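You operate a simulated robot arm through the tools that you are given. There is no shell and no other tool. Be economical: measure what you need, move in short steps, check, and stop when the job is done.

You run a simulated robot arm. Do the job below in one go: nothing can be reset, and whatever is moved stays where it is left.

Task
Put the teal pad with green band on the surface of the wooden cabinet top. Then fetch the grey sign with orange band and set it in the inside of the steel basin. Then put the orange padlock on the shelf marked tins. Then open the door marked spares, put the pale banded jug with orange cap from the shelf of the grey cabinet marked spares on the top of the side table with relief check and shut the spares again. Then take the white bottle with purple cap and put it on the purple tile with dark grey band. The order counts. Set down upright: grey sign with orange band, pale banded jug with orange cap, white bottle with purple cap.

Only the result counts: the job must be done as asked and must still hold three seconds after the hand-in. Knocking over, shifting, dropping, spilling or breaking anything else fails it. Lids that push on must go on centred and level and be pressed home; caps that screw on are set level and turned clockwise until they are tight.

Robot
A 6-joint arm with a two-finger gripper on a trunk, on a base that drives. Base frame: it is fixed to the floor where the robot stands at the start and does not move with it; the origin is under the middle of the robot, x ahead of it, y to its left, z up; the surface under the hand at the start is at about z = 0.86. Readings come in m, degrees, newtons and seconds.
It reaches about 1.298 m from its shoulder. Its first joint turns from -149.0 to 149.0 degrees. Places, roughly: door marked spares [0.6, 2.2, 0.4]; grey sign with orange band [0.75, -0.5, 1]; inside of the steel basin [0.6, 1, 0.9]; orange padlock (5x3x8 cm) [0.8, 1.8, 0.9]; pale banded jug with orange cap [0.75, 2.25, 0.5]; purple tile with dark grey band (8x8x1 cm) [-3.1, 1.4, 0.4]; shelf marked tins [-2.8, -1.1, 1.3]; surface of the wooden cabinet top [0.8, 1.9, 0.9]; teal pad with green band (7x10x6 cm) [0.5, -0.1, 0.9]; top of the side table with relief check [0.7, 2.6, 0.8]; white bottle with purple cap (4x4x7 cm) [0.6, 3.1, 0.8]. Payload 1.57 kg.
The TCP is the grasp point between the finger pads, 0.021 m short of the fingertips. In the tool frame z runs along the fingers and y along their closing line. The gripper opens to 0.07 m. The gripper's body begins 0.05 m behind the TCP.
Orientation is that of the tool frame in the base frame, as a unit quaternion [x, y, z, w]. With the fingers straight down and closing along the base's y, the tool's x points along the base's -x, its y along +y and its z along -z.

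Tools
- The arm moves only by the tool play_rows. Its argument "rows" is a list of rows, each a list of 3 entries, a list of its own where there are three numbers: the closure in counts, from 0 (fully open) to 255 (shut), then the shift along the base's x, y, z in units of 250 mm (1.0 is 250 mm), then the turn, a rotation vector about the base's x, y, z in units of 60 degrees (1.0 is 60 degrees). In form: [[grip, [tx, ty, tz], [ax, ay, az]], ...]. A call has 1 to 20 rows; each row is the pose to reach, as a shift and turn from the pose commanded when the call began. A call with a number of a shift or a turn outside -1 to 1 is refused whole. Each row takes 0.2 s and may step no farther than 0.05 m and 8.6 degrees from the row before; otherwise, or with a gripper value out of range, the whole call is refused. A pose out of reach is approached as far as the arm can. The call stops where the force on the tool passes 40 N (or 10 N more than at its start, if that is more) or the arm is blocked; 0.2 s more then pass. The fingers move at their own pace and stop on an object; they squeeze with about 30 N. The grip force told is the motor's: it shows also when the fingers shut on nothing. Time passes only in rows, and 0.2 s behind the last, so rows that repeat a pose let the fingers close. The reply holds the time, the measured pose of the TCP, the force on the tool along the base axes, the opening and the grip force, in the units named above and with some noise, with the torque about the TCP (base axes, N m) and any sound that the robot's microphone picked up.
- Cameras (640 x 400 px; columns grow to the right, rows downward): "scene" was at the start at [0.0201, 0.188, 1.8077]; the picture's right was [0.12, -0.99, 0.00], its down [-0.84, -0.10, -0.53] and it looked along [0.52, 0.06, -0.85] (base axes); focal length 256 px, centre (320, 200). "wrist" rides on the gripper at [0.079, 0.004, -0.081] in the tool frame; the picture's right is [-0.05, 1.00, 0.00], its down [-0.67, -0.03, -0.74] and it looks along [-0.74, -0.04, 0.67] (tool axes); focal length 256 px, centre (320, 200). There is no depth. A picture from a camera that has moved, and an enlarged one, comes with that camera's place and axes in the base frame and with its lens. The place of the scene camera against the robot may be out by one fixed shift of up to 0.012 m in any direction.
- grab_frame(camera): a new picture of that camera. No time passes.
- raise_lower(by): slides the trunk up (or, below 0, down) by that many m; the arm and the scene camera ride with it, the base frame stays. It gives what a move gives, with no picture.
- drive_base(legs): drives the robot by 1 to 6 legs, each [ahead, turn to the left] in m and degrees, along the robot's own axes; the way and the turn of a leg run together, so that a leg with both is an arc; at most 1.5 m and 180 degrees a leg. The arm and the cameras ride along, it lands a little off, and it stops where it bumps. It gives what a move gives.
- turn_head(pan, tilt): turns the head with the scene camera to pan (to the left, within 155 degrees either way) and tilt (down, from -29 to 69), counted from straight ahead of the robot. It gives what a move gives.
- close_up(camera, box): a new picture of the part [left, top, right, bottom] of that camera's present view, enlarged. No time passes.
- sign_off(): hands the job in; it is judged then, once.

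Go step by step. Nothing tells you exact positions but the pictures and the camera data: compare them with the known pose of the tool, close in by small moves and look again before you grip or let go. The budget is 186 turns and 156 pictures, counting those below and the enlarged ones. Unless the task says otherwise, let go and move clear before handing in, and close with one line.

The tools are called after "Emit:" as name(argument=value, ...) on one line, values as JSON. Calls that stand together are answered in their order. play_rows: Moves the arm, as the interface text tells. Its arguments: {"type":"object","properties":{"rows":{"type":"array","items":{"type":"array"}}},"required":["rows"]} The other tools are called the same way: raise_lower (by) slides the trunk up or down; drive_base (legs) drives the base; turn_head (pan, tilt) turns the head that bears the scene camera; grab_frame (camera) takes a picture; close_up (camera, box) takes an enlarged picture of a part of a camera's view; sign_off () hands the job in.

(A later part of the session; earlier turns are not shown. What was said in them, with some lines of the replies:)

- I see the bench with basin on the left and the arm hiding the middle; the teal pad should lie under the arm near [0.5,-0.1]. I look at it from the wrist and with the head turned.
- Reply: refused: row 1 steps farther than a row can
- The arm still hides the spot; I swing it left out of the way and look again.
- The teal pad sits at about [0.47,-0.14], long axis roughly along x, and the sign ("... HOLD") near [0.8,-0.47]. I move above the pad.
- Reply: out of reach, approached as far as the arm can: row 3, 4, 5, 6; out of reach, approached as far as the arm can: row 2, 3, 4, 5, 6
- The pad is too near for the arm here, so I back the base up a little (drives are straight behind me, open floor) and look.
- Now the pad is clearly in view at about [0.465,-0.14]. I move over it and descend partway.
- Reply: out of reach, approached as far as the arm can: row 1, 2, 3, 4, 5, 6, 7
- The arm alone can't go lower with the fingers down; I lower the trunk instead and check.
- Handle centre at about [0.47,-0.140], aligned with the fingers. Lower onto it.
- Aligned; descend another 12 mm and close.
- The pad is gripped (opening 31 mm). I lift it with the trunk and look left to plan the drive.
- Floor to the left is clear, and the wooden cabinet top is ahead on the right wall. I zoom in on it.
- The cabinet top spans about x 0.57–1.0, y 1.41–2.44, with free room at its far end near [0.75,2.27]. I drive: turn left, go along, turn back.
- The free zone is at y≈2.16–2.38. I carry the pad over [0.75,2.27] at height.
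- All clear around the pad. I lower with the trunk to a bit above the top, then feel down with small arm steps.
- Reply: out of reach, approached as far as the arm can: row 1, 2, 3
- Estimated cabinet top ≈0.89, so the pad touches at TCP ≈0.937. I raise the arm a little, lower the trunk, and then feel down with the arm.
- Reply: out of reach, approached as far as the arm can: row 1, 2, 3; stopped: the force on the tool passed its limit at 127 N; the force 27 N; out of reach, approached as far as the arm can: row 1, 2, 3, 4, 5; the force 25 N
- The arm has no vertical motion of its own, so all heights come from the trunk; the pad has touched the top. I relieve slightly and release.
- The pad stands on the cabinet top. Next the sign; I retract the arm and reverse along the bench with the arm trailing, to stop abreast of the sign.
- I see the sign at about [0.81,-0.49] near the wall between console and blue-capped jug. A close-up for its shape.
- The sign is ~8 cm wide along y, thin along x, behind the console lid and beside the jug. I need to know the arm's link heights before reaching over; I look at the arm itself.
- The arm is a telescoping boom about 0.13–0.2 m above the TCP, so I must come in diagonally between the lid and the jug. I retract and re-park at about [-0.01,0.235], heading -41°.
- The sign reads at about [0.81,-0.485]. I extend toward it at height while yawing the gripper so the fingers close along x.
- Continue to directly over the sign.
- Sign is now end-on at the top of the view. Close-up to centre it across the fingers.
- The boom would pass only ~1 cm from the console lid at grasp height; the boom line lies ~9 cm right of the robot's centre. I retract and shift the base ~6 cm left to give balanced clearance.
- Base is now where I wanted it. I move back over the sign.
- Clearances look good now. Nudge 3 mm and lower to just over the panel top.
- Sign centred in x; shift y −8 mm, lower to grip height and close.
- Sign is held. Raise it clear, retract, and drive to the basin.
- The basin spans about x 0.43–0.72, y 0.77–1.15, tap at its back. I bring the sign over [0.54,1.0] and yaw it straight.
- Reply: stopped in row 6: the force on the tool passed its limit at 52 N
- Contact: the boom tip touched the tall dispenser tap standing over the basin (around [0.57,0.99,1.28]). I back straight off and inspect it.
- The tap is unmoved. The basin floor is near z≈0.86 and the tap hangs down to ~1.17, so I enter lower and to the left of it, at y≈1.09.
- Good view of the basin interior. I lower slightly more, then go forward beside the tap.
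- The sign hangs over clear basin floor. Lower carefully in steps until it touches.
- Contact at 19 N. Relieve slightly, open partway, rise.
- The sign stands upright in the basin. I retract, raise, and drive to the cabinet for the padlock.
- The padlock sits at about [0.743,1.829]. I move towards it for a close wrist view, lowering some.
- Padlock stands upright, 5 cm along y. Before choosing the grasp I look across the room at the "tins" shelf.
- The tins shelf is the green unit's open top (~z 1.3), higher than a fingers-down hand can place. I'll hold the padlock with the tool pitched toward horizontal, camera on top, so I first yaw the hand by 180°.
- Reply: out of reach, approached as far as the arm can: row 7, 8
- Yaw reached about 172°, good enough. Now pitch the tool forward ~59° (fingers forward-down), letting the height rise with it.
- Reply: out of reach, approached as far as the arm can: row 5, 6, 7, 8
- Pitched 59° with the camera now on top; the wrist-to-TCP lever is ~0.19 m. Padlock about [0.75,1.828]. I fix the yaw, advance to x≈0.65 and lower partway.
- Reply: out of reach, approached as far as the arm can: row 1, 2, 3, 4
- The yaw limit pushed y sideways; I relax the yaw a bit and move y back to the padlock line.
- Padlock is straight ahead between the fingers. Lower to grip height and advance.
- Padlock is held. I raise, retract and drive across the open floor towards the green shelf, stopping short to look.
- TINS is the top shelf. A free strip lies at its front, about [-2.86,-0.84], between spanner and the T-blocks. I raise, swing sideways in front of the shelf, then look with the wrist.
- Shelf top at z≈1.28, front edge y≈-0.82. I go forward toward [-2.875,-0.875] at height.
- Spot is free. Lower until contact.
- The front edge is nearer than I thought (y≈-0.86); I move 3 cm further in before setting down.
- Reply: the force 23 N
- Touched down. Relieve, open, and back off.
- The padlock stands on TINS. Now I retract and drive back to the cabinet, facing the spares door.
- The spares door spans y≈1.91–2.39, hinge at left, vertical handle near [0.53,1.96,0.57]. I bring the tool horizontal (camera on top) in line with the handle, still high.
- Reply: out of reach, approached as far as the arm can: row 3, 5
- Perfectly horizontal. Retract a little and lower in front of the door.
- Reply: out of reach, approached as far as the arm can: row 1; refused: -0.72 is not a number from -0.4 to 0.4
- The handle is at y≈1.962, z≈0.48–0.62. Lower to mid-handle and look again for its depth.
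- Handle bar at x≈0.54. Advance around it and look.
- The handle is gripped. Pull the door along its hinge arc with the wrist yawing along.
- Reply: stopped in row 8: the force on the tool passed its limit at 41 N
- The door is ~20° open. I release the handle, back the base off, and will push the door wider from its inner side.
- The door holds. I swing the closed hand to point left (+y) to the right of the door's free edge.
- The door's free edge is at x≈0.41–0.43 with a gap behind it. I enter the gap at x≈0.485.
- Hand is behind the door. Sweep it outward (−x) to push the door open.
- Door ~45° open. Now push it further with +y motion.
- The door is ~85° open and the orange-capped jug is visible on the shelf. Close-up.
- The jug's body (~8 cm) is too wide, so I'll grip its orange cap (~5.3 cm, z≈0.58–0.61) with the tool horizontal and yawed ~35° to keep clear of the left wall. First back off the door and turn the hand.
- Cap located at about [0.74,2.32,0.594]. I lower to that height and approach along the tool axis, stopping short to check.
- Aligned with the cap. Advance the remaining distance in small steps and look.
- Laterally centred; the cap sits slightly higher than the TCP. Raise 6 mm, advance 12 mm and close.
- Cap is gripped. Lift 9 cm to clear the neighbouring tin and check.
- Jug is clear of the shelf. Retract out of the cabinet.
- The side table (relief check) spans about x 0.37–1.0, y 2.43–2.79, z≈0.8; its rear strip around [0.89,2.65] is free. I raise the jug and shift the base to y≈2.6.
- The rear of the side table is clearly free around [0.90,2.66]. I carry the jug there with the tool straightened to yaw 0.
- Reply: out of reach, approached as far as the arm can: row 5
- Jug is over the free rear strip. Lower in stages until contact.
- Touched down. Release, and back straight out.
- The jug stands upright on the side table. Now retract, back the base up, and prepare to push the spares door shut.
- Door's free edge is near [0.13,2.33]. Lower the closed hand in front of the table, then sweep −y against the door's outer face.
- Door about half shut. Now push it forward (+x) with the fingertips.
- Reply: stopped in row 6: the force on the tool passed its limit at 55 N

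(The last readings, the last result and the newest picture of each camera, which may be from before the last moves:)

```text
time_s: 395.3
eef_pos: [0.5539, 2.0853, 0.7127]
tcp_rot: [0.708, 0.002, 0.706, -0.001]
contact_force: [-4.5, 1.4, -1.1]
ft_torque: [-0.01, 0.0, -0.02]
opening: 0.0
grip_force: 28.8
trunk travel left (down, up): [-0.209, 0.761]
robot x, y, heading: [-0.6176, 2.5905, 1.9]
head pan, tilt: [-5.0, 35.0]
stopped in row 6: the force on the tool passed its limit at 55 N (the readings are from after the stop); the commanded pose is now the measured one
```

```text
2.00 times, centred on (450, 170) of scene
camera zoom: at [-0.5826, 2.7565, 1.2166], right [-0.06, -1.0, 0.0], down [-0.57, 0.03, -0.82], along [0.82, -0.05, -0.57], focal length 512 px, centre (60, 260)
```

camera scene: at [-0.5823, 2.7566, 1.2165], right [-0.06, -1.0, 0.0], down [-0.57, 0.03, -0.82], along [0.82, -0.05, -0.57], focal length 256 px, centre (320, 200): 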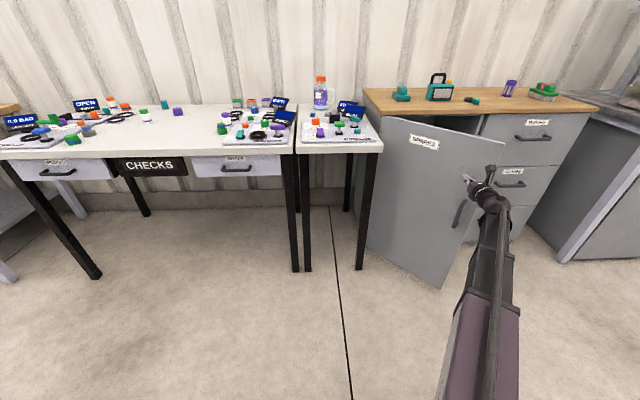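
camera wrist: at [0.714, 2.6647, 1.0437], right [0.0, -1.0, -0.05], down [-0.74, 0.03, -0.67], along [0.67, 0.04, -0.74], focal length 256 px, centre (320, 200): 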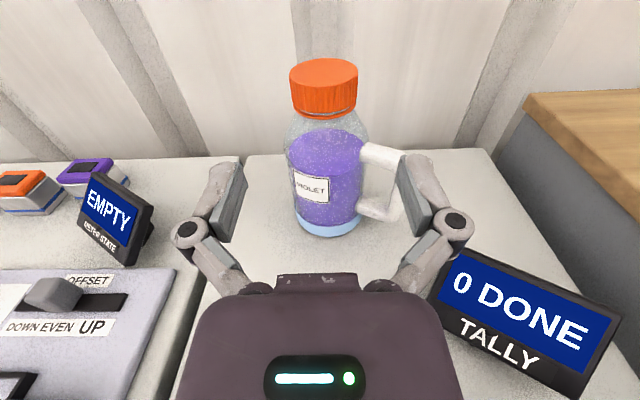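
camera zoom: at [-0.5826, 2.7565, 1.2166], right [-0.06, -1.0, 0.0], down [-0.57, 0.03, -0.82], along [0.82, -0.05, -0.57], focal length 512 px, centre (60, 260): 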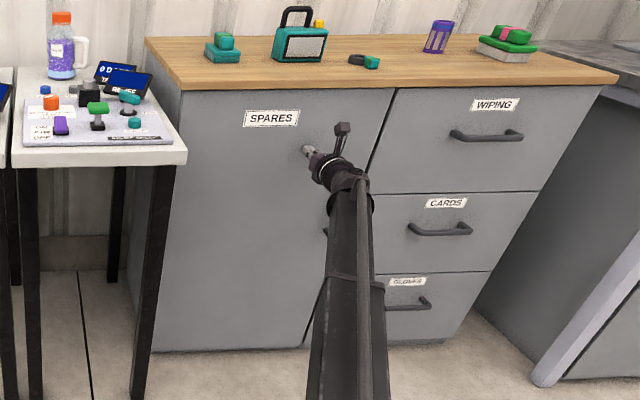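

The door is shut firmly. Now the bottle: back off, raise, and reposition the base to y≈3.1 by reversing.

Emit:
play_rows(rows=[[255, [-0.15, 0, 0], [0, 0, 0]], [255, [-0.3, 0, 0], [0, 0, 0]], [255, [-0.45, 0.05, 0], [0, 0, 0]], [255, [-0.6, 0.15, 0], [0, 0, 0]], [255, [-0.75, 0.3, 0], [0, 0, 0]], [255, [-0.9, 0.45, 0], [0, 0, 0]], [255, [-1.0, 0.6, 0], [0, 0, 0]], [255, [-1.0, 0.6, 0], [0, 0, 0]]])

Emit:
raise_lower(by=0.4)

Emit:
drive_base(legs=[[0, -92], [-0.5, 0], [0, 90], [0.25, 0]])

Emit:
turn_head(pan=15, tilt=42)

Emit:
grab_frame(camera="scene")

```text
refused: row 5 steps farther than a row can; nothing moved
```

```text
time_s: 396.8
eef_pos: [0.553, 2.0849, 0.8362]
tcp_rot: [0.708, 0.003, 0.706, -0.002]
contact_force: [-1.0, 0.8, -0.7]
ft_torque: [0.02, -0.02, -0.03]
opening: 0.0
grip_force: 28.7
trunk travel left (down, up): [-0.33, 0.64]
robot x, y, heading: [-0.6184, 2.5919, 1.8]
head pan, tilt: [-5.0, 35.0]
stopped: the force on the tool passed its limit at 46 N (the readings are from after the stop); the commanded pose is now the measured one
```

```text
time_s: 411.0
eef_pos: [0.4682, 2.4144, 0.8341]
tcp_rot: [0.707, -0.048, 0.704, 0.054]
contact_force: [-7.7, -14.7, 2.2]
ft_torque: [-0.46, 0.38, 1.58]
opening: 0.0
grip_force: 28.6
trunk travel left (down, up): [-0.33, 0.64]
robot x, y, heading: [-0.6195, 3.0661, -8.1]
head pan, tilt: [-5.0, 35.0]
stopped in leg 3: the robot was blocked; the commanded pose is now the measured one
```

```text
time_s: 411.8
eef_pos: [0.4683, 2.4132, 0.8343]
tcp_rot: [0.707, -0.047, 0.704, 0.052]
contact_force: [-3.7, -11.3, 1.5]
ft_torque: [-0.4, 0.24, 1.25]
opening: 0.0
grip_force: 28.8
trunk travel left (down, up): [-0.33, 0.64]
robot x, y, heading: [-0.6158, 3.0709, -8.4]
head pan, tilt: [15.0, 42.0]
```

```text
35 pictures are left
camera scene: at [-0.5613, 3.2524, 1.3275], right [0.12, -0.99, 0.0], down [-0.66, -0.08, -0.74], along [0.74, 0.09, -0.67], focal length 256 px, centre (320, 200)
```

scene: 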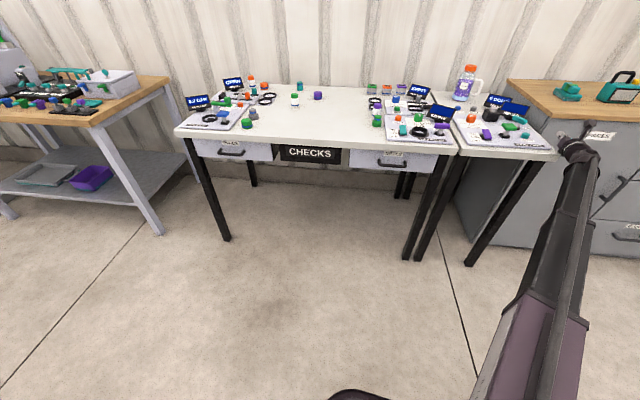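

A refused row let the base turn with the arm still extended and the boom touched the table edge. I turn back away at once, then retract and raise, checking each result.

Emit:
drive_base(legs=[[0, -25]])

```text
time_s: 414.0
eef_pos: [0.0877, 2.0132, 0.8342]
tcp_rot: [0.68, -0.2, 0.675, 0.204]
contact_force: [0.6, -0.6, -0.7]
ft_torque: [-0.01, 0.0, 0.0]
opening: 0.0
grip_force: 28.4
trunk travel left (down, up): [-0.33, 0.64]
robot x, y, heading: [-0.6208, 3.0697, -33.1]
head pan, tilt: [15.0, 42.0]
```

Emit:
turn_head(pan=30, tilt=30)

Emit:
raise_lower(by=0.35)

Emit:
close_up(camera="scene", box=[160, 60, 640, 360])

```text
time_s: 414.8
eef_pos: [0.0869, 2.011, 0.8338]
tcp_rot: [0.68, -0.201, 0.675, 0.205]
contact_force: [0.3, 0.5, 1.0]
ft_torque: [-0.03, -0.02, 0.01]
opening: 0.0
grip_force: 28.6
trunk travel left (down, up): [-0.33, 0.64]
robot x, y, heading: [-0.6219, 3.0711, -33.2]
head pan, tilt: [30.0, 30.0]
```

```text
time_s: 418.2
eef_pos: [0.0876, 2.0123, 1.1837]
tcp_rot: [0.68, -0.2, 0.675, 0.204]
contact_force: [0.0, 0.4, 0.6]
ft_torque: [-0.01, 0.0, 0.0]
opening: 0.0
grip_force: 28.5
trunk travel left (down, up): [-0.68, 0.29]
robot x, y, heading: [-0.6172, 3.0694, -32.9]
head pan, tilt: [30.0, 30.0]
```

```text
1.33 times, centred on (400, 210) of scene
camera zoom: at [-0.4771, 3.2322, 1.6956], right [-0.05, -1.0, 0.0], down [-0.5, 0.03, -0.87], along [0.86, -0.05, -0.5], focal length 342 px, centre (213, 187)
```

zoom: 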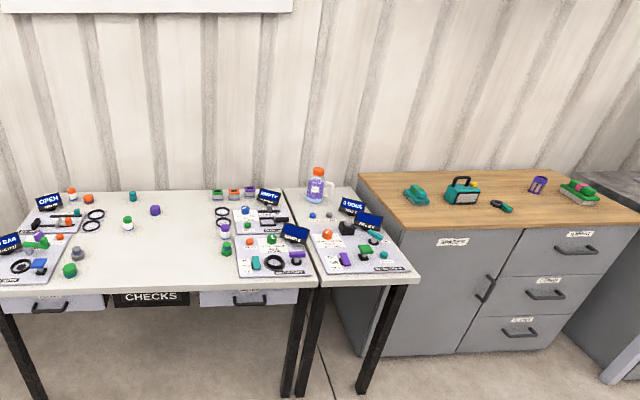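

All is still in place, and the door is shut. Now a closer look at the purple-capped bottle.

Emit:
close_up(camera="scene", box=[280, 180, 420, 285])

```text
3.81 times, centred on (350, 232) of scene
camera zoom: at [-0.4771, 3.2322, 1.6956], right [-0.05, -1.0, 0.0], down [-0.5, 0.03, -0.87], along [0.86, -0.05, -0.5], focal length 976 px, centre (206, 76)
```

zoom: 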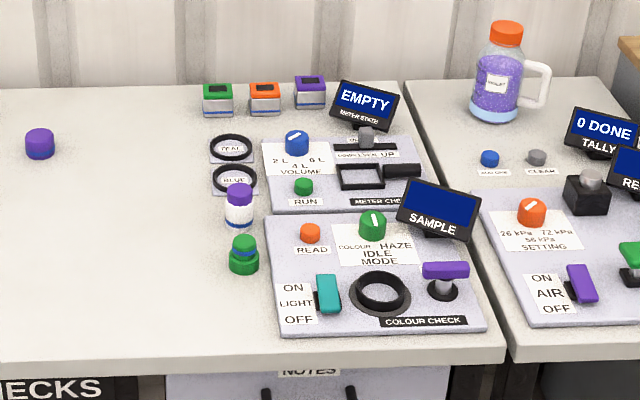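

Bottle at about [0.63,3.12] with a green jar just in front of it. I retract the arm first.

Emit:
play_rows(rows=[[0, [-0.1, 0.15, 0], [0, 0, 0]], [0, [-0.2, 0.3, 0], [0, 0, 0]], [0, [-0.3, 0.45, 0], [0, 0, 0]], [0, [-0.4, 0.6, 0], [0, 0, 0]], [0, [-0.5, 0.75, 0], [0, 0, 0]], [0, [-0.6, 0.9, 0], [0, 0, 0]], [0, [-0.66, 1.0, 0], [0, 0, 0]], [0, [-0.66, 1.0, 0], [0, 0, 0]]])

```text
time_s: 420.0
eef_pos: [-0.0777, 2.2613, 1.1849]
tcp_rot: [0.679, -0.2, 0.676, 0.206]
contact_force: [0.2, -0.6, 0.0]
ft_torque: [0.02, 0.02, -0.01]
opening: 0.0699
grip_force: 0.2
trunk travel left (down, up): [-0.68, 0.29]
robot x, y, heading: [-0.6234, 3.071, -33.4]
head pan, tilt: [30.0, 30.0]
```

Emit:
drive_base(legs=[[0, 33.4], [0.25, 0]])

```text
time_s: 424.5
eef_pos: [0.5378, 2.7003, 1.1848]
tcp_rot: [0.708, 0.005, 0.706, 0.001]
contact_force: [0.3, -0.5, -0.3]
ft_torque: [0.02, -0.03, 0.01]
opening: 0.07
grip_force: 0.1
trunk travel left (down, up): [-0.68, 0.29]
robot x, y, heading: [-0.3627, 3.0687, 0.3]
head pan, tilt: [30.0, 30.0]
```

Emit:
play_rows(rows=[[0, [0, 0.17, 0], [0, 0, 0]], [0, [0, 0.34, 0], [0, 0, 0]], [0, [0, 0.51, 0], [0, 0, 0]], [0, [0, 0.68, 0], [0, 0, 0]], [0, [0, 0.85, 0], [0, 0, 0]], [0, [0, 1.0, 0], [0, 0, 0]], [0, [0, 1.0, 0], [0, 0, 0]]])

Emit:
play_rows(rows=[[0, [0, 0.08, -0.111], [0, 0.14, 0]], [0, [0, 0.16, -0.22], [0, 0.28, 0]], [0, [0, 0.24, -0.324], [0, 0.42, 0]], [0, [0, 0.3, -0.42], [0, 0.56, 0]], [0, [0, 0.34, -0.508], [0, 0.7, 0]], [0, [0, 0.38, -0.585], [0, 0.84, 0]], [0, [0, 0.4, -0.65], [0, 0.98, 0]], [0, [0, 0.4, -0.65], [0, 0.98, 0]]])

Emit:
play_rows(rows=[[0, [0, 0.0, -0.038], [0, 0.14, 0]], [0, [0, 0, -0.073], [0, 0.28, 0]], [0, [0, 0, -0.1], [0, 0.42, 0]], [0, [0, 0, -0.11], [0, 0.52, 0]], [0, [0, 0, -0.11], [0, 0.52, 0]]])

Emit:
grab_frame(camera="wrist")

Emit:
turn_head(pan=10, tilt=38)

Emit:
grab_frame(camera="scene")

```text
time_s: 426.1
eef_pos: [0.5372, 2.9529, 1.1861]
tcp_rot: [0.707, 0.006, 0.707, 0.001]
contact_force: [0.3, -0.3, 0.2]
ft_torque: [-0.03, -0.01, -0.02]
opening: 0.0701
grip_force: 0.1
trunk travel left (down, up): [-0.68, 0.29]
robot x, y, heading: [-0.3659, 3.0757, -0.0]
head pan, tilt: [30.0, 30.0]
```

```text
time_s: 427.9
eef_pos: [0.5351, 3.0272, 1.0264]
tcp_rot: [0.963, 0.021, 0.269, -0.011]
contact_force: [-0.1, 0.8, 0.5]
ft_torque: [-0.02, 0.01, -0.03]
opening: 0.07
grip_force: 0.1
out of reach, approached as far as the arm can: row 5, 6, 7, 8
trunk travel left (down, up): [-0.68, 0.29]
robot x, y, heading: [-0.3599, 3.0741, 0.5]
head pan, tilt: [30.0, 30.0]
```

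```text
time_s: 429.1
eef_pos: [0.534, 3.0022, 0.9987]
tcp_rot: [1.0, 0.023, -0.002, -0.008]
contact_force: [0.0, -0.4, -0.5]
ft_torque: [0.01, -0.03, 0.03]
opening: 0.0698
grip_force: 0.1
out of reach, approached as far as the arm can: row 1, 2, 3, 4, 5
trunk travel left (down, up): [-0.68, 0.29]
robot x, y, heading: [-0.3628, 3.0655, 0.4]
head pan, tilt: [30.0, 30.0]
```

```text
32 pictures are left
camera wrist: at [0.6145, 3.0003, 1.0804], right [-0.01, -1.0, -0.02], down [-0.66, -0.01, 0.75], along [-0.75, 0.02, -0.66], focal length 256 px, centre (320, 200)
```

wrist: 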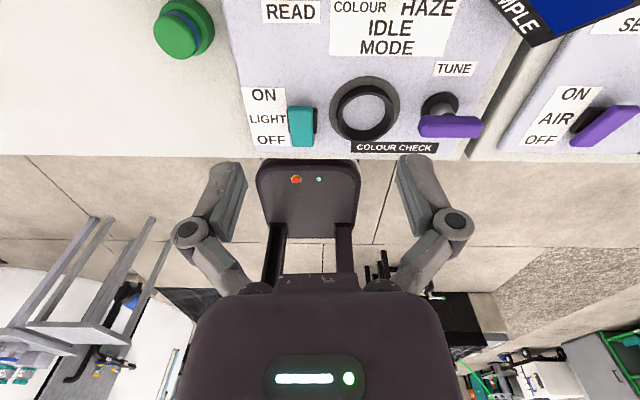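

```text
time_s: 429.9
eef_pos: [0.5347, 3.0027, 0.999]
tcp_rot: [1.0, 0.023, 0.0, -0.006]
contact_force: [0.3, 0.3, 0.0]
ft_torque: [0.02, 0.0, -0.02]
opening: 0.0698
grip_force: 0.0
trunk travel left (down, up): [-0.68, 0.29]
robot x, y, heading: [-0.3635, 3.0788, 0.4]
head pan, tilt: [10.0, 38.0]
```

```text
31 pictures are left
camera scene: at [-0.3266, 3.2576, 1.6833], right [0.18, -0.98, 0.0], down [-0.61, -0.11, -0.79], along [0.78, 0.14, -0.62], focal length 256 px, centre (320, 200)
```

scene: 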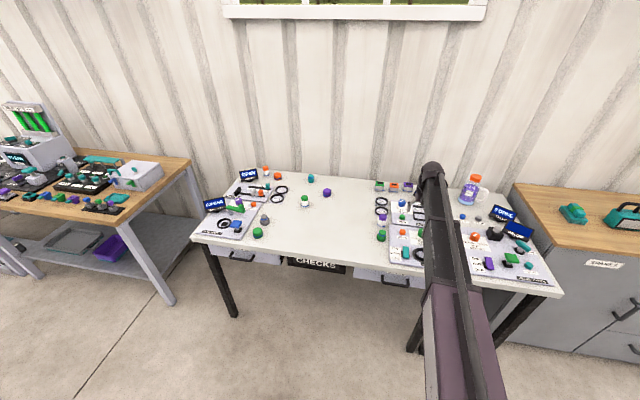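

Fingers are down. I move over the bottle, allowing the yaw to follow the boom.

Emit:
play_rows(rows=[[0, [0.06, 0.1, 0], [0, 0, 0.06]], [0, [0.12, 0.2, 0], [0, 0, 0.12]], [0, [0.2, 0.32, 0], [0, 0, 0.17]], [0, [0.26, 0.44, 0], [0, 0, 0.2]], [0, [0.3, 0.47, 0], [0, 0, 0.2]], [0, [0.3, 0.47, 0], [0, 0, 0.2]]])

Emit:
grab_frame(camera="wrist")

```text
time_s: 431.3
eef_pos: [0.6079, 3.1188, 0.9988]
tcp_rot: [0.994, 0.109, 0.0, -0.003]
contact_force: [-0.4, 0.4, 0.6]
ft_torque: [0.0, 0.05, 0.0]
opening: 0.0702
grip_force: 0.0
trunk travel left (down, up): [-0.68, 0.29]
robot x, y, heading: [-0.3616, 3.0702, 0.3]
head pan, tilt: [10.0, 38.0]
```

```text
30 pictures are left
camera wrist: at [0.6867, 3.1317, 1.0804], right [0.16, -0.99, -0.01], down [-0.66, -0.11, 0.75], along [-0.74, -0.12, -0.67], focal length 256 px, centre (320, 200)
```

wrist: 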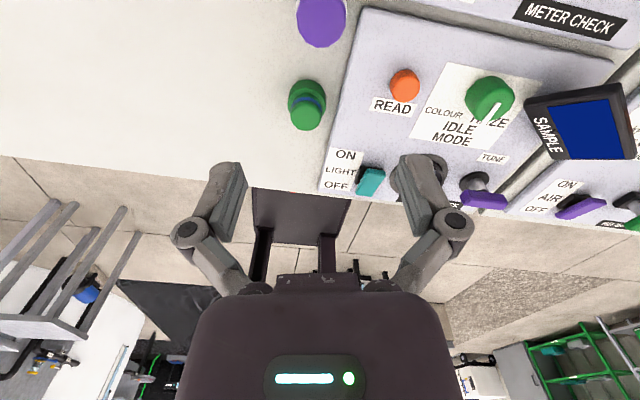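

Cap centre at about [0.640,3.124]. Centre over it and lower partway.

Emit:
play_rows(rows=[[0, [0.08, 0.02, 0], [0, 0, 0]], [0, [0.13, 0.02, 0], [0, 0, 0]], [0, [0.13, 0.02, 0], [0, 0, 0]]])

Emit:
raise_lower(by=-0.085)

Emit:
grab_frame(camera="wrist")

```text
time_s: 432.1
eef_pos: [0.6406, 3.1263, 0.999]
tcp_rot: [0.994, 0.108, -0.001, -0.003]
contact_force: [0.2, 0.0, 0.8]
ft_torque: [-0.01, 0.02, 0.0]
opening: 0.07
grip_force: 0.1
trunk travel left (down, up): [-0.68, 0.29]
robot x, y, heading: [-0.3685, 3.0738, 0.3]
head pan, tilt: [10.0, 38.0]
```

```text
time_s: 433.3
eef_pos: [0.6401, 3.1265, 0.9144]
tcp_rot: [0.994, 0.108, -0.001, -0.003]
contact_force: [-0.3, 1.1, 0.8]
ft_torque: [0.04, -0.02, 0.0]
opening: 0.0697
grip_force: 0.1
trunk travel left (down, up): [-0.595, 0.375]
robot x, y, heading: [-0.3593, 3.0724, 0.1]
head pan, tilt: [10.0, 38.0]
```

```text
29 pictures are left
camera wrist: at [0.7197, 3.1381, 0.9955], right [0.16, -0.99, -0.01], down [-0.66, -0.11, 0.75], along [-0.74, -0.12, -0.67], focal length 256 px, centre (320, 200)
```

wrist: 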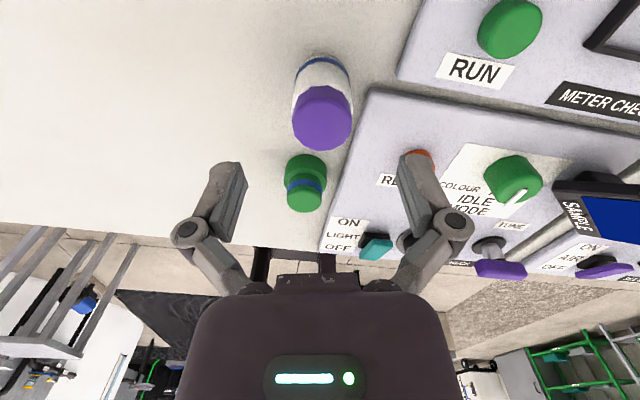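

Well centred. Lower to grip height and close.

Emit:
play_rows(rows=[[0, [0.016, 0, 0], [0, 0, 0]], [0, [0.016, 0, 0], [0, 0, 0]]])

Emit:
raise_lower(by=-0.068)

Emit:
grab_frame(camera="wrist")

```text
time_s: 433.9
eef_pos: [0.6445, 3.1261, 0.9135]
tcp_rot: [0.994, 0.108, -0.002, -0.003]
contact_force: [0.5, -0.2, -0.4]
ft_torque: [-0.03, 0.02, -0.02]
opening: 0.0702
grip_force: 0.0
trunk travel left (down, up): [-0.595, 0.375]
robot x, y, heading: [-0.365, 3.0707, 0.1]
head pan, tilt: [10.0, 38.0]
```

```text
time_s: 435.0
eef_pos: [0.6436, 3.126, 0.8468]
tcp_rot: [0.994, 0.108, -0.001, -0.003]
contact_force: [0.0, 0.8, -0.3]
ft_torque: [-0.01, -0.02, 0.03]
opening: 0.07
grip_force: 0.1
trunk travel left (down, up): [-0.527, 0.443]
robot x, y, heading: [-0.3625, 3.07, 0.3]
head pan, tilt: [10.0, 38.0]
```

```text
28 pictures are left
camera wrist: at [0.7238, 3.1383, 0.9275], right [0.16, -0.99, -0.01], down [-0.66, -0.11, 0.75], along [-0.74, -0.12, -0.67], focal length 256 px, centre (320, 200)
```

wrist: 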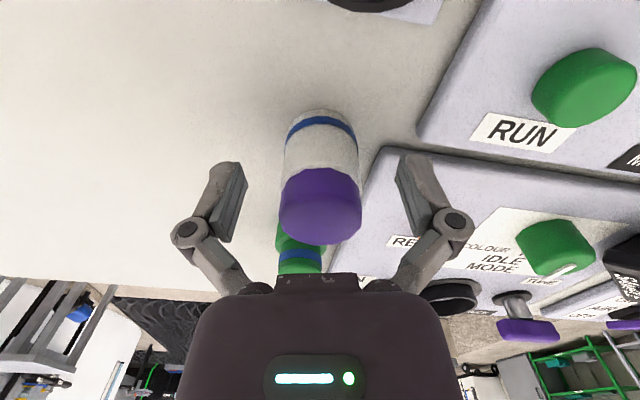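

Emit:
play_rows(rows=[[100, [0, 0, 0], [0, 0, 0]], [180, [0, 0, 0], [0, 0, 0]], [255, [0, 0, 0], [0, 0, 0]], [255, [0, 0, 0], [0, 0, 0]], [255, [0, 0, 0], [0, 0, 0]]])

Emit:
raise_lower(by=0.25)

Emit:
grab_frame(camera="wrist")

```text
time_s: 436.2
eef_pos: [0.6444, 3.1266, 0.8475]
tcp_rot: [0.994, 0.108, -0.001, -0.004]
contact_force: [0.7, 0.3, 3.7]
ft_torque: [0.01, 0.04, -0.01]
opening: 0.0377
grip_force: 29.9
trunk travel left (down, up): [-0.527, 0.443]
robot x, y, heading: [-0.3628, 3.0753, 0.1]
head pan, tilt: [10.0, 38.0]
```

```text
time_s: 438.8
eef_pos: [0.6451, 3.1263, 1.0957]
tcp_rot: [0.994, 0.108, -0.002, -0.003]
contact_force: [0.4, -0.4, -0.6]
ft_torque: [0.0, 0.05, 0.0]
opening: 0.0379
grip_force: 30.1
trunk travel left (down, up): [-0.777, 0.193]
robot x, y, heading: [-0.363, 3.0695, -0.1]
head pan, tilt: [10.0, 38.0]
```

```text
27 pictures are left
camera wrist: at [0.7241, 3.1384, 1.1772], right [0.16, -0.99, -0.01], down [-0.66, -0.11, 0.75], along [-0.74, -0.12, -0.67], focal length 256 px, centre (320, 200)
```

wrist: 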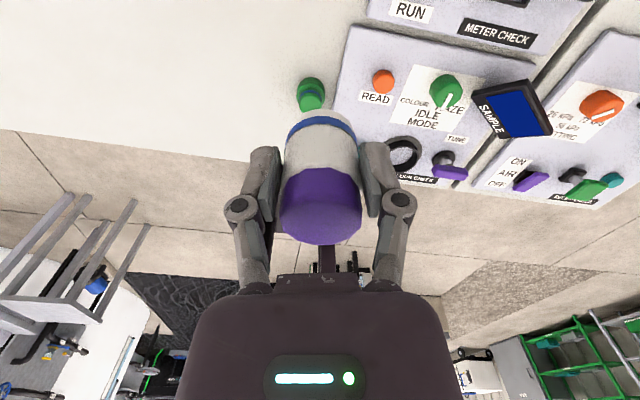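

Bottle is held (bottom 5 cm below the TCP). Retract the arm, then drive around toward the tile side of the yard.

Emit:
play_rows(rows=[[255, [-0.16, -0.03, 0], [0, 0, 0]], [255, [-0.32, -0.06, 0], [0, 0, 0]], [255, [-0.48, -0.09, 0], [0, 0, 0]], [255, [-0.64, -0.12, 0], [0, 0, 0]], [255, [-0.8, -0.15, 0], [0, 0, 0]], [255, [-0.96, -0.18, 0], [0, 0, 0]], [255, [-0.96, -0.18, 0], [0, 0, 0]]])

Emit:
play_rows(rows=[[255, [-0.16, -0.03, 0], [0, 0, 0]], [255, [-0.32, -0.06, 0], [0, 0, 0]], [255, [-0.4, -0.08, 0], [0, 0, 0]], [255, [-0.4, -0.08, 0], [0, 0, 0]]])

```text
time_s: 440.4
eef_pos: [0.4027, 3.0794, 1.0947]
tcp_rot: [0.994, 0.108, -0.001, -0.004]
contact_force: [0.7, -0.8, -0.7]
ft_torque: [-0.01, -0.03, 0.01]
opening: 0.0378
grip_force: 29.8
trunk travel left (down, up): [-0.777, 0.193]
robot x, y, heading: [-0.3586, 3.0725, 0.4]
head pan, tilt: [10.0, 38.0]
```

```text
time_s: 441.4
eef_pos: [0.3033, 3.0603, 1.0957]
tcp_rot: [0.994, 0.108, -0.001, -0.003]
contact_force: [0.7, -0.2, -0.6]
ft_torque: [-0.04, -0.03, 0.03]
opening: 0.0377
grip_force: 29.7
trunk travel left (down, up): [-0.777, 0.193]
robot x, y, heading: [-0.3625, 3.0694, 0.2]
head pan, tilt: [10.0, 38.0]
```

Emit:
drive_base(legs=[[0, -90], [1.5, 0], [1.0, 0], [0, -90], [1.5, 0], [0.4, 0]])

```text
time_s: 479.1
eef_pos: [-3.0114, 0.7316, 1.0958]
tcp_rot: [-0.081, 0.997, -0.003, 0.001]
contact_force: [-0.7, -0.4, -0.6]
ft_torque: [-0.01, -0.01, -0.01]
opening: 0.0377
grip_force: 30.3
trunk travel left (down, up): [-0.777, 0.193]
robot x, y, heading: [-2.3424, 0.6858, 177.4]
head pan, tilt: [10.0, 38.0]
```

Emit:
turn_head(pan=-45, tilt=45)

Emit:
grab_frame(camera="scene")

```text
time_s: 480.3
eef_pos: [-3.0106, 0.732, 1.0962]
tcp_rot: [-0.082, 0.997, -0.003, 0.002]
contact_force: [0.3, 0.8, -0.9]
ft_torque: [0.02, 0.02, -0.04]
opening: 0.0379
grip_force: 29.9
trunk travel left (down, up): [-0.777, 0.193]
robot x, y, heading: [-2.3495, 0.6863, 177.1]
head pan, tilt: [-45.0, 45.0]
```

```text
26 pictures are left
camera scene: at [-2.3663, 0.5748, 1.77], right [0.74, 0.67, 0.0], down [0.48, -0.52, -0.71], along [-0.48, 0.52, -0.71], focal length 256 px, centre (320, 200)
```

scene: 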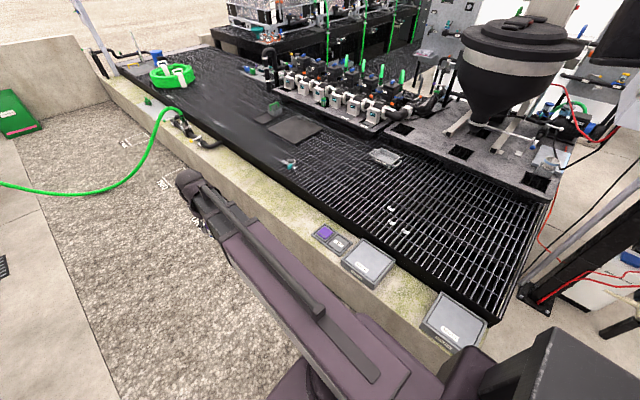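

Emit:
close_up(camera="scene", box=[270, 190, 420, 300])

```text
3.64 times, centred on (345, 245) of scene
camera zoom: at [-2.3663, 0.5748, 1.77], right [0.74, 0.67, 0.0], down [0.48, -0.52, -0.71], along [-0.48, 0.52, -0.71], focal length 932 px, centre (229, 36)
```

zoom: 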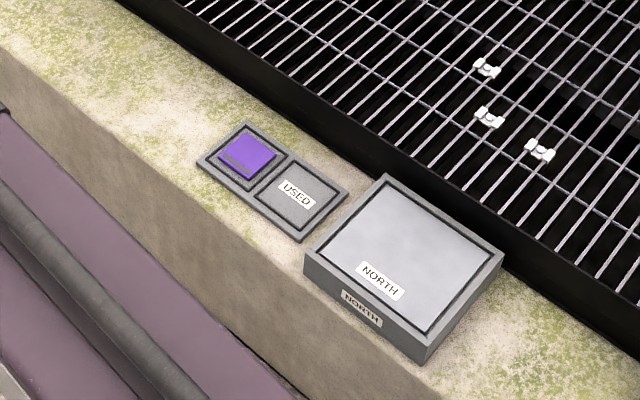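

The purple tile lies on the ledge at about [-3.05,1.365]. I swing the arm over it, still high.

Emit:
play_rows(rows=[[255, [0, 0.16, 0], [0, 0, 0]], [255, [0, 0.32, 0], [0, 0, 0]], [255, [0, 0.48, 0], [0, 0, 0]], [255, [0, 0.64, 0], [0, 0, 0]], [255, [0, 0.8, 0], [0, 0, 0]], [255, [0, 0.96, 0], [0, 0, 0]], [255, [0, 0.96, 0], [0, 0, 0]]])

Emit:
play_rows(rows=[[255, [0, 0.16, 0], [0, 0, 0]], [255, [0, 0.32, 0], [0, 0, 0]], [255, [0, 0.48, 0], [0, 0, 0]], [255, [0, 0.64, 0], [0, 0, 0]], [255, [0, 0.8, 0], [0, 0, 0]], [255, [0, 0.96, 0], [0, 0, 0]], [255, [0, 0.96, 0], [0, 0, 0]]])

Emit:
play_rows(rows=[[255, [-0.05, 0.16, 0], [0, 0, 0]], [255, [-0.1, 0.32, 0], [0, 0, 0]], [255, [-0.16, 0.48, 0], [0, 0, 0]], [255, [-0.16, 0.61, 0], [0, 0, 0]], [255, [-0.16, 0.61, 0], [0, 0, 0]]])

Emit:
raise_lower(by=-0.3)

Emit:
grab_frame(camera="wrist")

Emit:
grab_frame(camera="scene")

```text
time_s: 481.9
eef_pos: [-3.0088, 0.9702, 1.0967]
tcp_rot: [-0.082, 0.997, -0.004, 0.001]
contact_force: [0.0, 0.4, -0.2]
ft_torque: [0.03, 0.02, -0.01]
opening: 0.0376
grip_force: 29.8
trunk travel left (down, up): [-0.777, 0.193]
robot x, y, heading: [-2.3478, 0.6884, 177.4]
head pan, tilt: [-45.0, 45.0]
```

```text
time_s: 483.5
eef_pos: [-3.0091, 1.2103, 1.0958]
tcp_rot: [-0.081, 0.997, -0.004, 0.001]
contact_force: [-1.2, -0.2, -1.0]
ft_torque: [0.03, 0.03, 0.01]
opening: 0.0377
grip_force: 30.6
trunk travel left (down, up): [-0.777, 0.193]
robot x, y, heading: [-2.3446, 0.6866, 177.2]
head pan, tilt: [-45.0, 45.0]
```

```text
time_s: 484.7
eef_pos: [-3.05, 1.366, 1.0963]
tcp_rot: [-0.081, 0.997, -0.004, 0.001]
contact_force: [0.8, -0.4, -0.1]
ft_torque: [-0.01, 0.01, 0.01]
opening: 0.0375
grip_force: 29.8
trunk travel left (down, up): [-0.777, 0.193]
robot x, y, heading: [-2.3505, 0.6842, 177.1]
head pan, tilt: [-45.0, 45.0]
```

```text
time_s: 487.7
eef_pos: [-3.05, 1.365, 0.7954]
tcp_rot: [-0.081, 0.997, -0.002, 0.001]
contact_force: [0.1, 0.1, -0.2]
ft_torque: [-0.02, 0.01, 0.01]
opening: 0.0376
grip_force: 29.9
trunk travel left (down, up): [-0.477, 0.493]
robot x, y, heading: [-2.3448, 0.6864, 177.2]
head pan, tilt: [-45.0, 45.0]
```

```text
24 pictures are left
camera wrist: at [-3.1289, 1.3568, 0.8774], right [-0.11, 0.99, -0.01], down [0.66, 0.08, 0.75], along [0.74, 0.08, -0.67], focal length 256 px, centre (320, 200)
```

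wrist: 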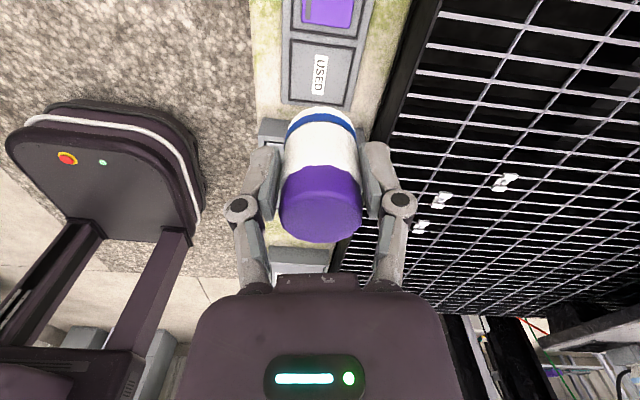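

```text
23 pictures are left
camera scene: at [-2.3663, 0.5749, 1.4701], right [0.74, 0.67, 0.0], down [0.48, -0.52, -0.71], along [-0.48, 0.52, -0.71], focal length 256 px, centre (320, 200)
```

scene: 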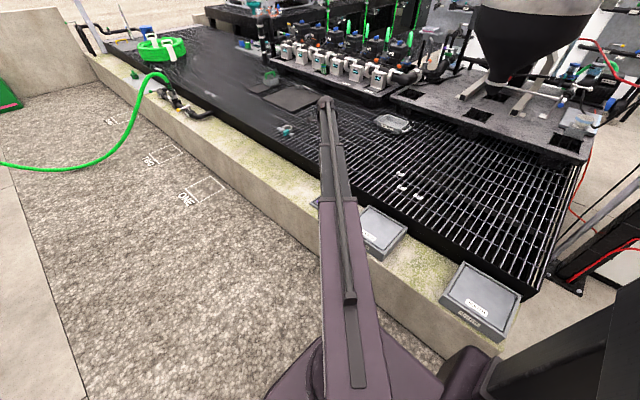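

Tile is straight below, slightly to +y. Shift y by ~8 mm and lower further for a better look.

Emit:
play_rows(rows=[[255, [-0.005, 0.032, 0], [0, 0, 0]], [255, [-0.005, 0.032, 0], [0, 0, 0]]])

Emit:
raise_lower(by=-0.2)

Emit:
grab_frame(camera="wrist")

Emit:
close_up(camera="scene", box=[270, 100, 430, 270])

```text
time_s: 488.3
eef_pos: [-3.0521, 1.373, 0.7947]
tcp_rot: [-0.081, 0.997, -0.003, 0.001]
contact_force: [0.2, -0.5, -0.5]
ft_torque: [0.01, -0.01, -0.05]
opening: 0.0375
grip_force: 29.5
trunk travel left (down, up): [-0.477, 0.493]
robot x, y, heading: [-2.3451, 0.6848, 177.5]
head pan, tilt: [-45.0, 45.0]
```

```text
time_s: 490.5
eef_pos: [-3.0519, 1.373, 0.5964]
tcp_rot: [-0.08, 0.997, -0.003, 0.001]
contact_force: [0.7, 0.5, -0.9]
ft_torque: [-0.03, 0.02, 0.03]
opening: 0.0377
grip_force: 30.4
trunk travel left (down, up): [-0.277, 0.693]
robot x, y, heading: [-2.3437, 0.6874, 177.1]
head pan, tilt: [-45.0, 45.0]
```

```text
22 pictures are left
camera wrist: at [-3.1303, 1.3642, 0.6774], right [-0.11, 0.99, -0.01], down [0.66, 0.08, 0.75], along [0.74, 0.08, -0.67], focal length 256 px, centre (320, 200)
```

wrist: 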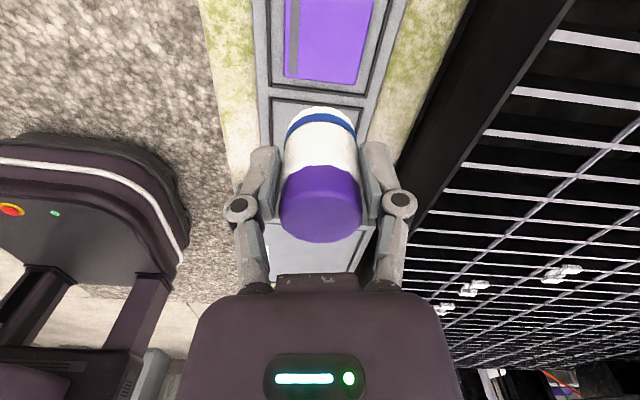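

```text
2.35 times, centred on (350, 185) of scene
camera zoom: at [-2.3663, 0.5749, 1.2701], right [0.74, 0.67, 0.0], down [0.48, -0.52, -0.71], along [-0.48, 0.52, -0.71], focal length 603 px, centre (249, 235)
```

zoom: 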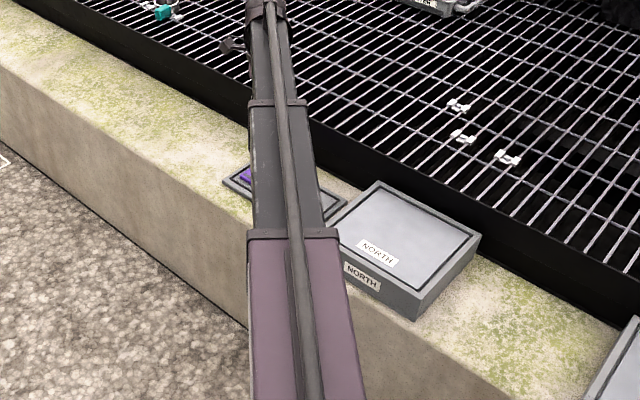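

Tile centre ≈[-3.049,1.377], top z≈0.39; the bottle is centred within a few mm. Fine shift and lower to contact.

Emit:
play_rows(rows=[[255, [0.008, 0.014, 0], [0, 0, 0]], [255, [0.008, 0.014, 0], [0, 0, 0]]])

Emit:
raise_lower(by=-0.13)

Emit:
grab_frame(camera="wrist")

```text
time_s: 491.1
eef_pos: [-3.0494, 1.3761, 0.596]
tcp_rot: [-0.081, 0.997, -0.003, 0.002]
contact_force: [0.0, -0.4, -1.2]
ft_torque: [-0.04, 0.0, -0.03]
opening: 0.0373
grip_force: 30.2
trunk travel left (down, up): [-0.277, 0.693]
robot x, y, heading: [-2.3454, 0.6867, 177.6]
head pan, tilt: [-45.0, 45.0]
```

```text
time_s: 492.7
eef_pos: [-3.0506, 1.376, 0.4662]
tcp_rot: [-0.081, 0.997, -0.004, 0.001]
contact_force: [0.6, 0.6, 0.3]
ft_torque: [0.0, 0.01, -0.02]
opening: 0.0378
grip_force: 30.3
trunk travel left (down, up): [-0.147, 0.823]
robot x, y, heading: [-2.3479, 0.6882, 177.2]
head pan, tilt: [-45.0, 45.0]
```

```text
20 pictures are left
camera wrist: at [-3.1284, 1.3678, 0.5474], right [-0.11, 0.99, -0.01], down [0.66, 0.08, 0.75], along [0.74, 0.08, -0.67], focal length 256 px, centre (320, 200)
```

wrist: 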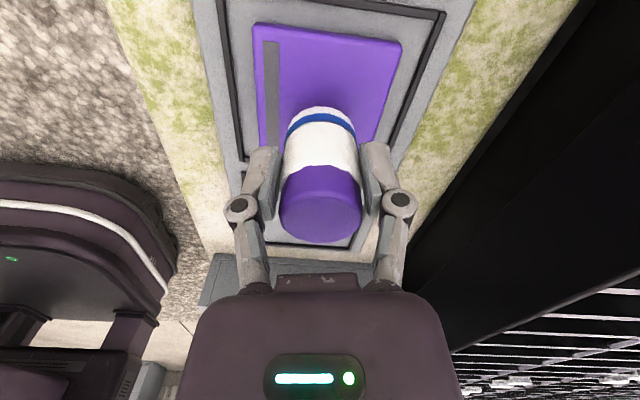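

Emit:
raise_lower(by=-0.015)

Emit:
raise_lower(by=-0.006)

Emit:
raise_lower(by=-0.005)

```text
time_s: 493.3
eef_pos: [-3.0502, 1.3767, 0.4505]
tcp_rot: [-0.081, 0.997, -0.004, 0.001]
contact_force: [-0.3, 0.2, -1.3]
ft_torque: [-0.03, 0.02, 0.0]
opening: 0.0376
grip_force: 30.0
trunk travel left (down, up): [-0.132, 0.838]
robot x, y, heading: [-2.3436, 0.686, 177.4]
head pan, tilt: [-45.0, 45.0]
```

```text
time_s: 493.9
eef_pos: [-3.0497, 1.376, 0.4467]
tcp_rot: [-0.081, 0.997, -0.003, 0.002]
contact_force: [-1.7, 1.5, 19.7]
ft_torque: [0.1, -0.09, 0.0]
opening: 0.0378
grip_force: 30.1
trunk travel left (down, up): [-0.126, 0.844]
robot x, y, heading: [-2.3455, 0.686, 177.5]
head pan, tilt: [-45.0, 45.0]
```

```text
time_s: 494.4
eef_pos: [-3.0499, 1.377, 0.4414]
tcp_rot: [-0.081, 0.997, -0.002, 0.001]
contact_force: [-1.5, 1.0, 19.0]
ft_torque: [0.06, -0.09, 0.02]
opening: 0.0377
grip_force: 30.1
trunk travel left (down, up): [-0.121, 0.849]
robot x, y, heading: [-2.3488, 0.6879, 177.1]
head pan, tilt: [-45.0, 45.0]
```

Contact made. Relieve, open and rise.

Emit:
raise_lower(by=0.003)

Emit:
play_rows(rows=[[100, [0, 0, 0], [0, 0, 0]], [40, [0, 0, 0], [0, 0, 0]], [0, [0, 0, 0], [0, 0, 0]], [0, [0, 0, 0], [0, 0, 0]], [0, [0, 0, 0], [0, 0, 0]]])

Emit:
raise_lower(by=0.25)

Emit:
grab_frame(camera="wrist")

```text
time_s: 494.9
eef_pos: [-3.0498, 1.3755, 0.4418]
tcp_rot: [-0.081, 0.997, -0.004, 0.001]
contact_force: [-0.9, 0.1, 0.2]
ft_torque: [-0.01, 0.0, -0.01]
opening: 0.0378
grip_force: 29.4
trunk travel left (down, up): [-0.124, 0.846]
robot x, y, heading: [-2.3447, 0.6835, 177.4]
head pan, tilt: [-45.0, 45.0]
```

```text
time_s: 496.1
eef_pos: [-3.0503, 1.3764, 0.4428]
tcp_rot: [-0.082, 0.997, -0.004, 0.002]
contact_force: [0.1, 0.4, 0.5]
ft_torque: [-0.01, -0.01, 0.02]
opening: 0.0701
grip_force: 0.0
trunk travel left (down, up): [-0.124, 0.846]
robot x, y, heading: [-2.3441, 0.6868, 177.2]
head pan, tilt: [-45.0, 45.0]
```

```text
time_s: 498.7
eef_pos: [-3.0506, 1.3764, 0.6932]
tcp_rot: [-0.082, 0.997, -0.003, 0.001]
contact_force: [0.0, -0.3, -0.6]
ft_torque: [0.0, 0.01, -0.04]
opening: 0.0698
grip_force: 0.1
trunk travel left (down, up): [-0.374, 0.596]
robot x, y, heading: [-2.344, 0.686, 177.4]
head pan, tilt: [-45.0, 45.0]
```

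```text
19 pictures are left
camera wrist: at [-3.1284, 1.3678, 0.7743], right [-0.11, 0.99, -0.01], down [0.66, 0.08, 0.75], along [0.74, 0.08, -0.67], focal length 256 px, centre (320, 200)
```

wrist: 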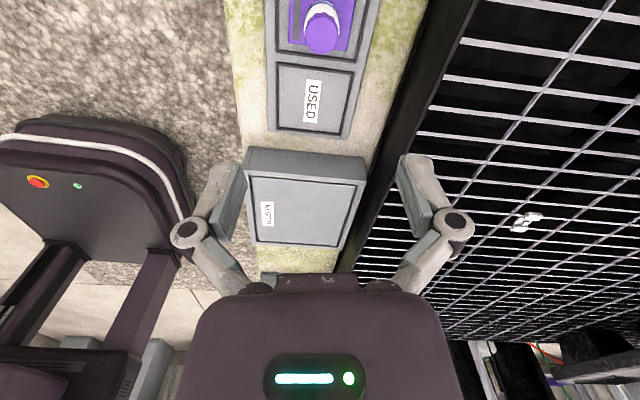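

The bottle stands upright on the tile. One last look back at the cabinet door and table.

Emit:
turn_head(pan=-150, tilt=10)

Emit:
close_up(camera="scene", box=[220, 120, 420, 270])

```text
time_s: 500.5
eef_pos: [-3.0493, 1.3762, 0.6924]
tcp_rot: [-0.081, 0.997, -0.003, 0.001]
contact_force: [0.1, 0.3, 0.5]
ft_torque: [0.0, 0.03, 0.03]
opening: 0.0699
grip_force: 0.1
trunk travel left (down, up): [-0.374, 0.596]
robot x, y, heading: [-2.3434, 0.6848, 177.5]
head pan, tilt: [-150.0, 10.0]
```

```text
2.67 times, centred on (320, 195) of scene
camera zoom: at [-2.2289, 0.5575, 1.422], right [0.46, -0.89, 0.0], down [-0.15, -0.08, -0.98], along [0.87, 0.45, -0.17], focal length 683 px, centre (320, 213)
```

zoom: 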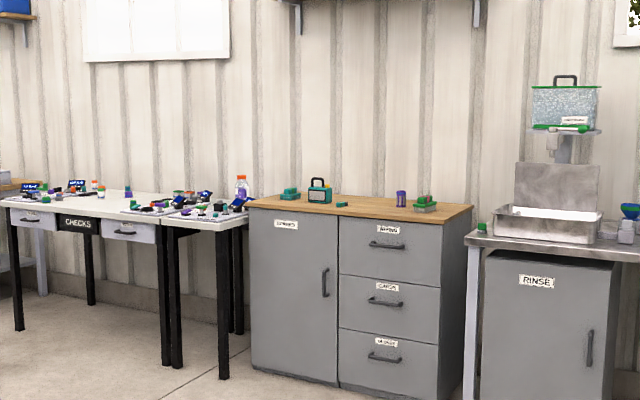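

Looking back from here, the spares door is shut, the jug stands on the side table and the teal pad is on the cabinet top. The bottle is upright on the tile and the hand is clear, so I hand in.

Emit:
sign_off()

```text
The job is handed in.
```

The job is handed in: all five steps were done in the order given, and the sign, jug and bottle were set down upright. The boom touched the tank tap above the basin once. The hand later pressed up under the cabinet top, and the arm pushed against the side-table edge. The pictures afterwards showed nothing out of place.
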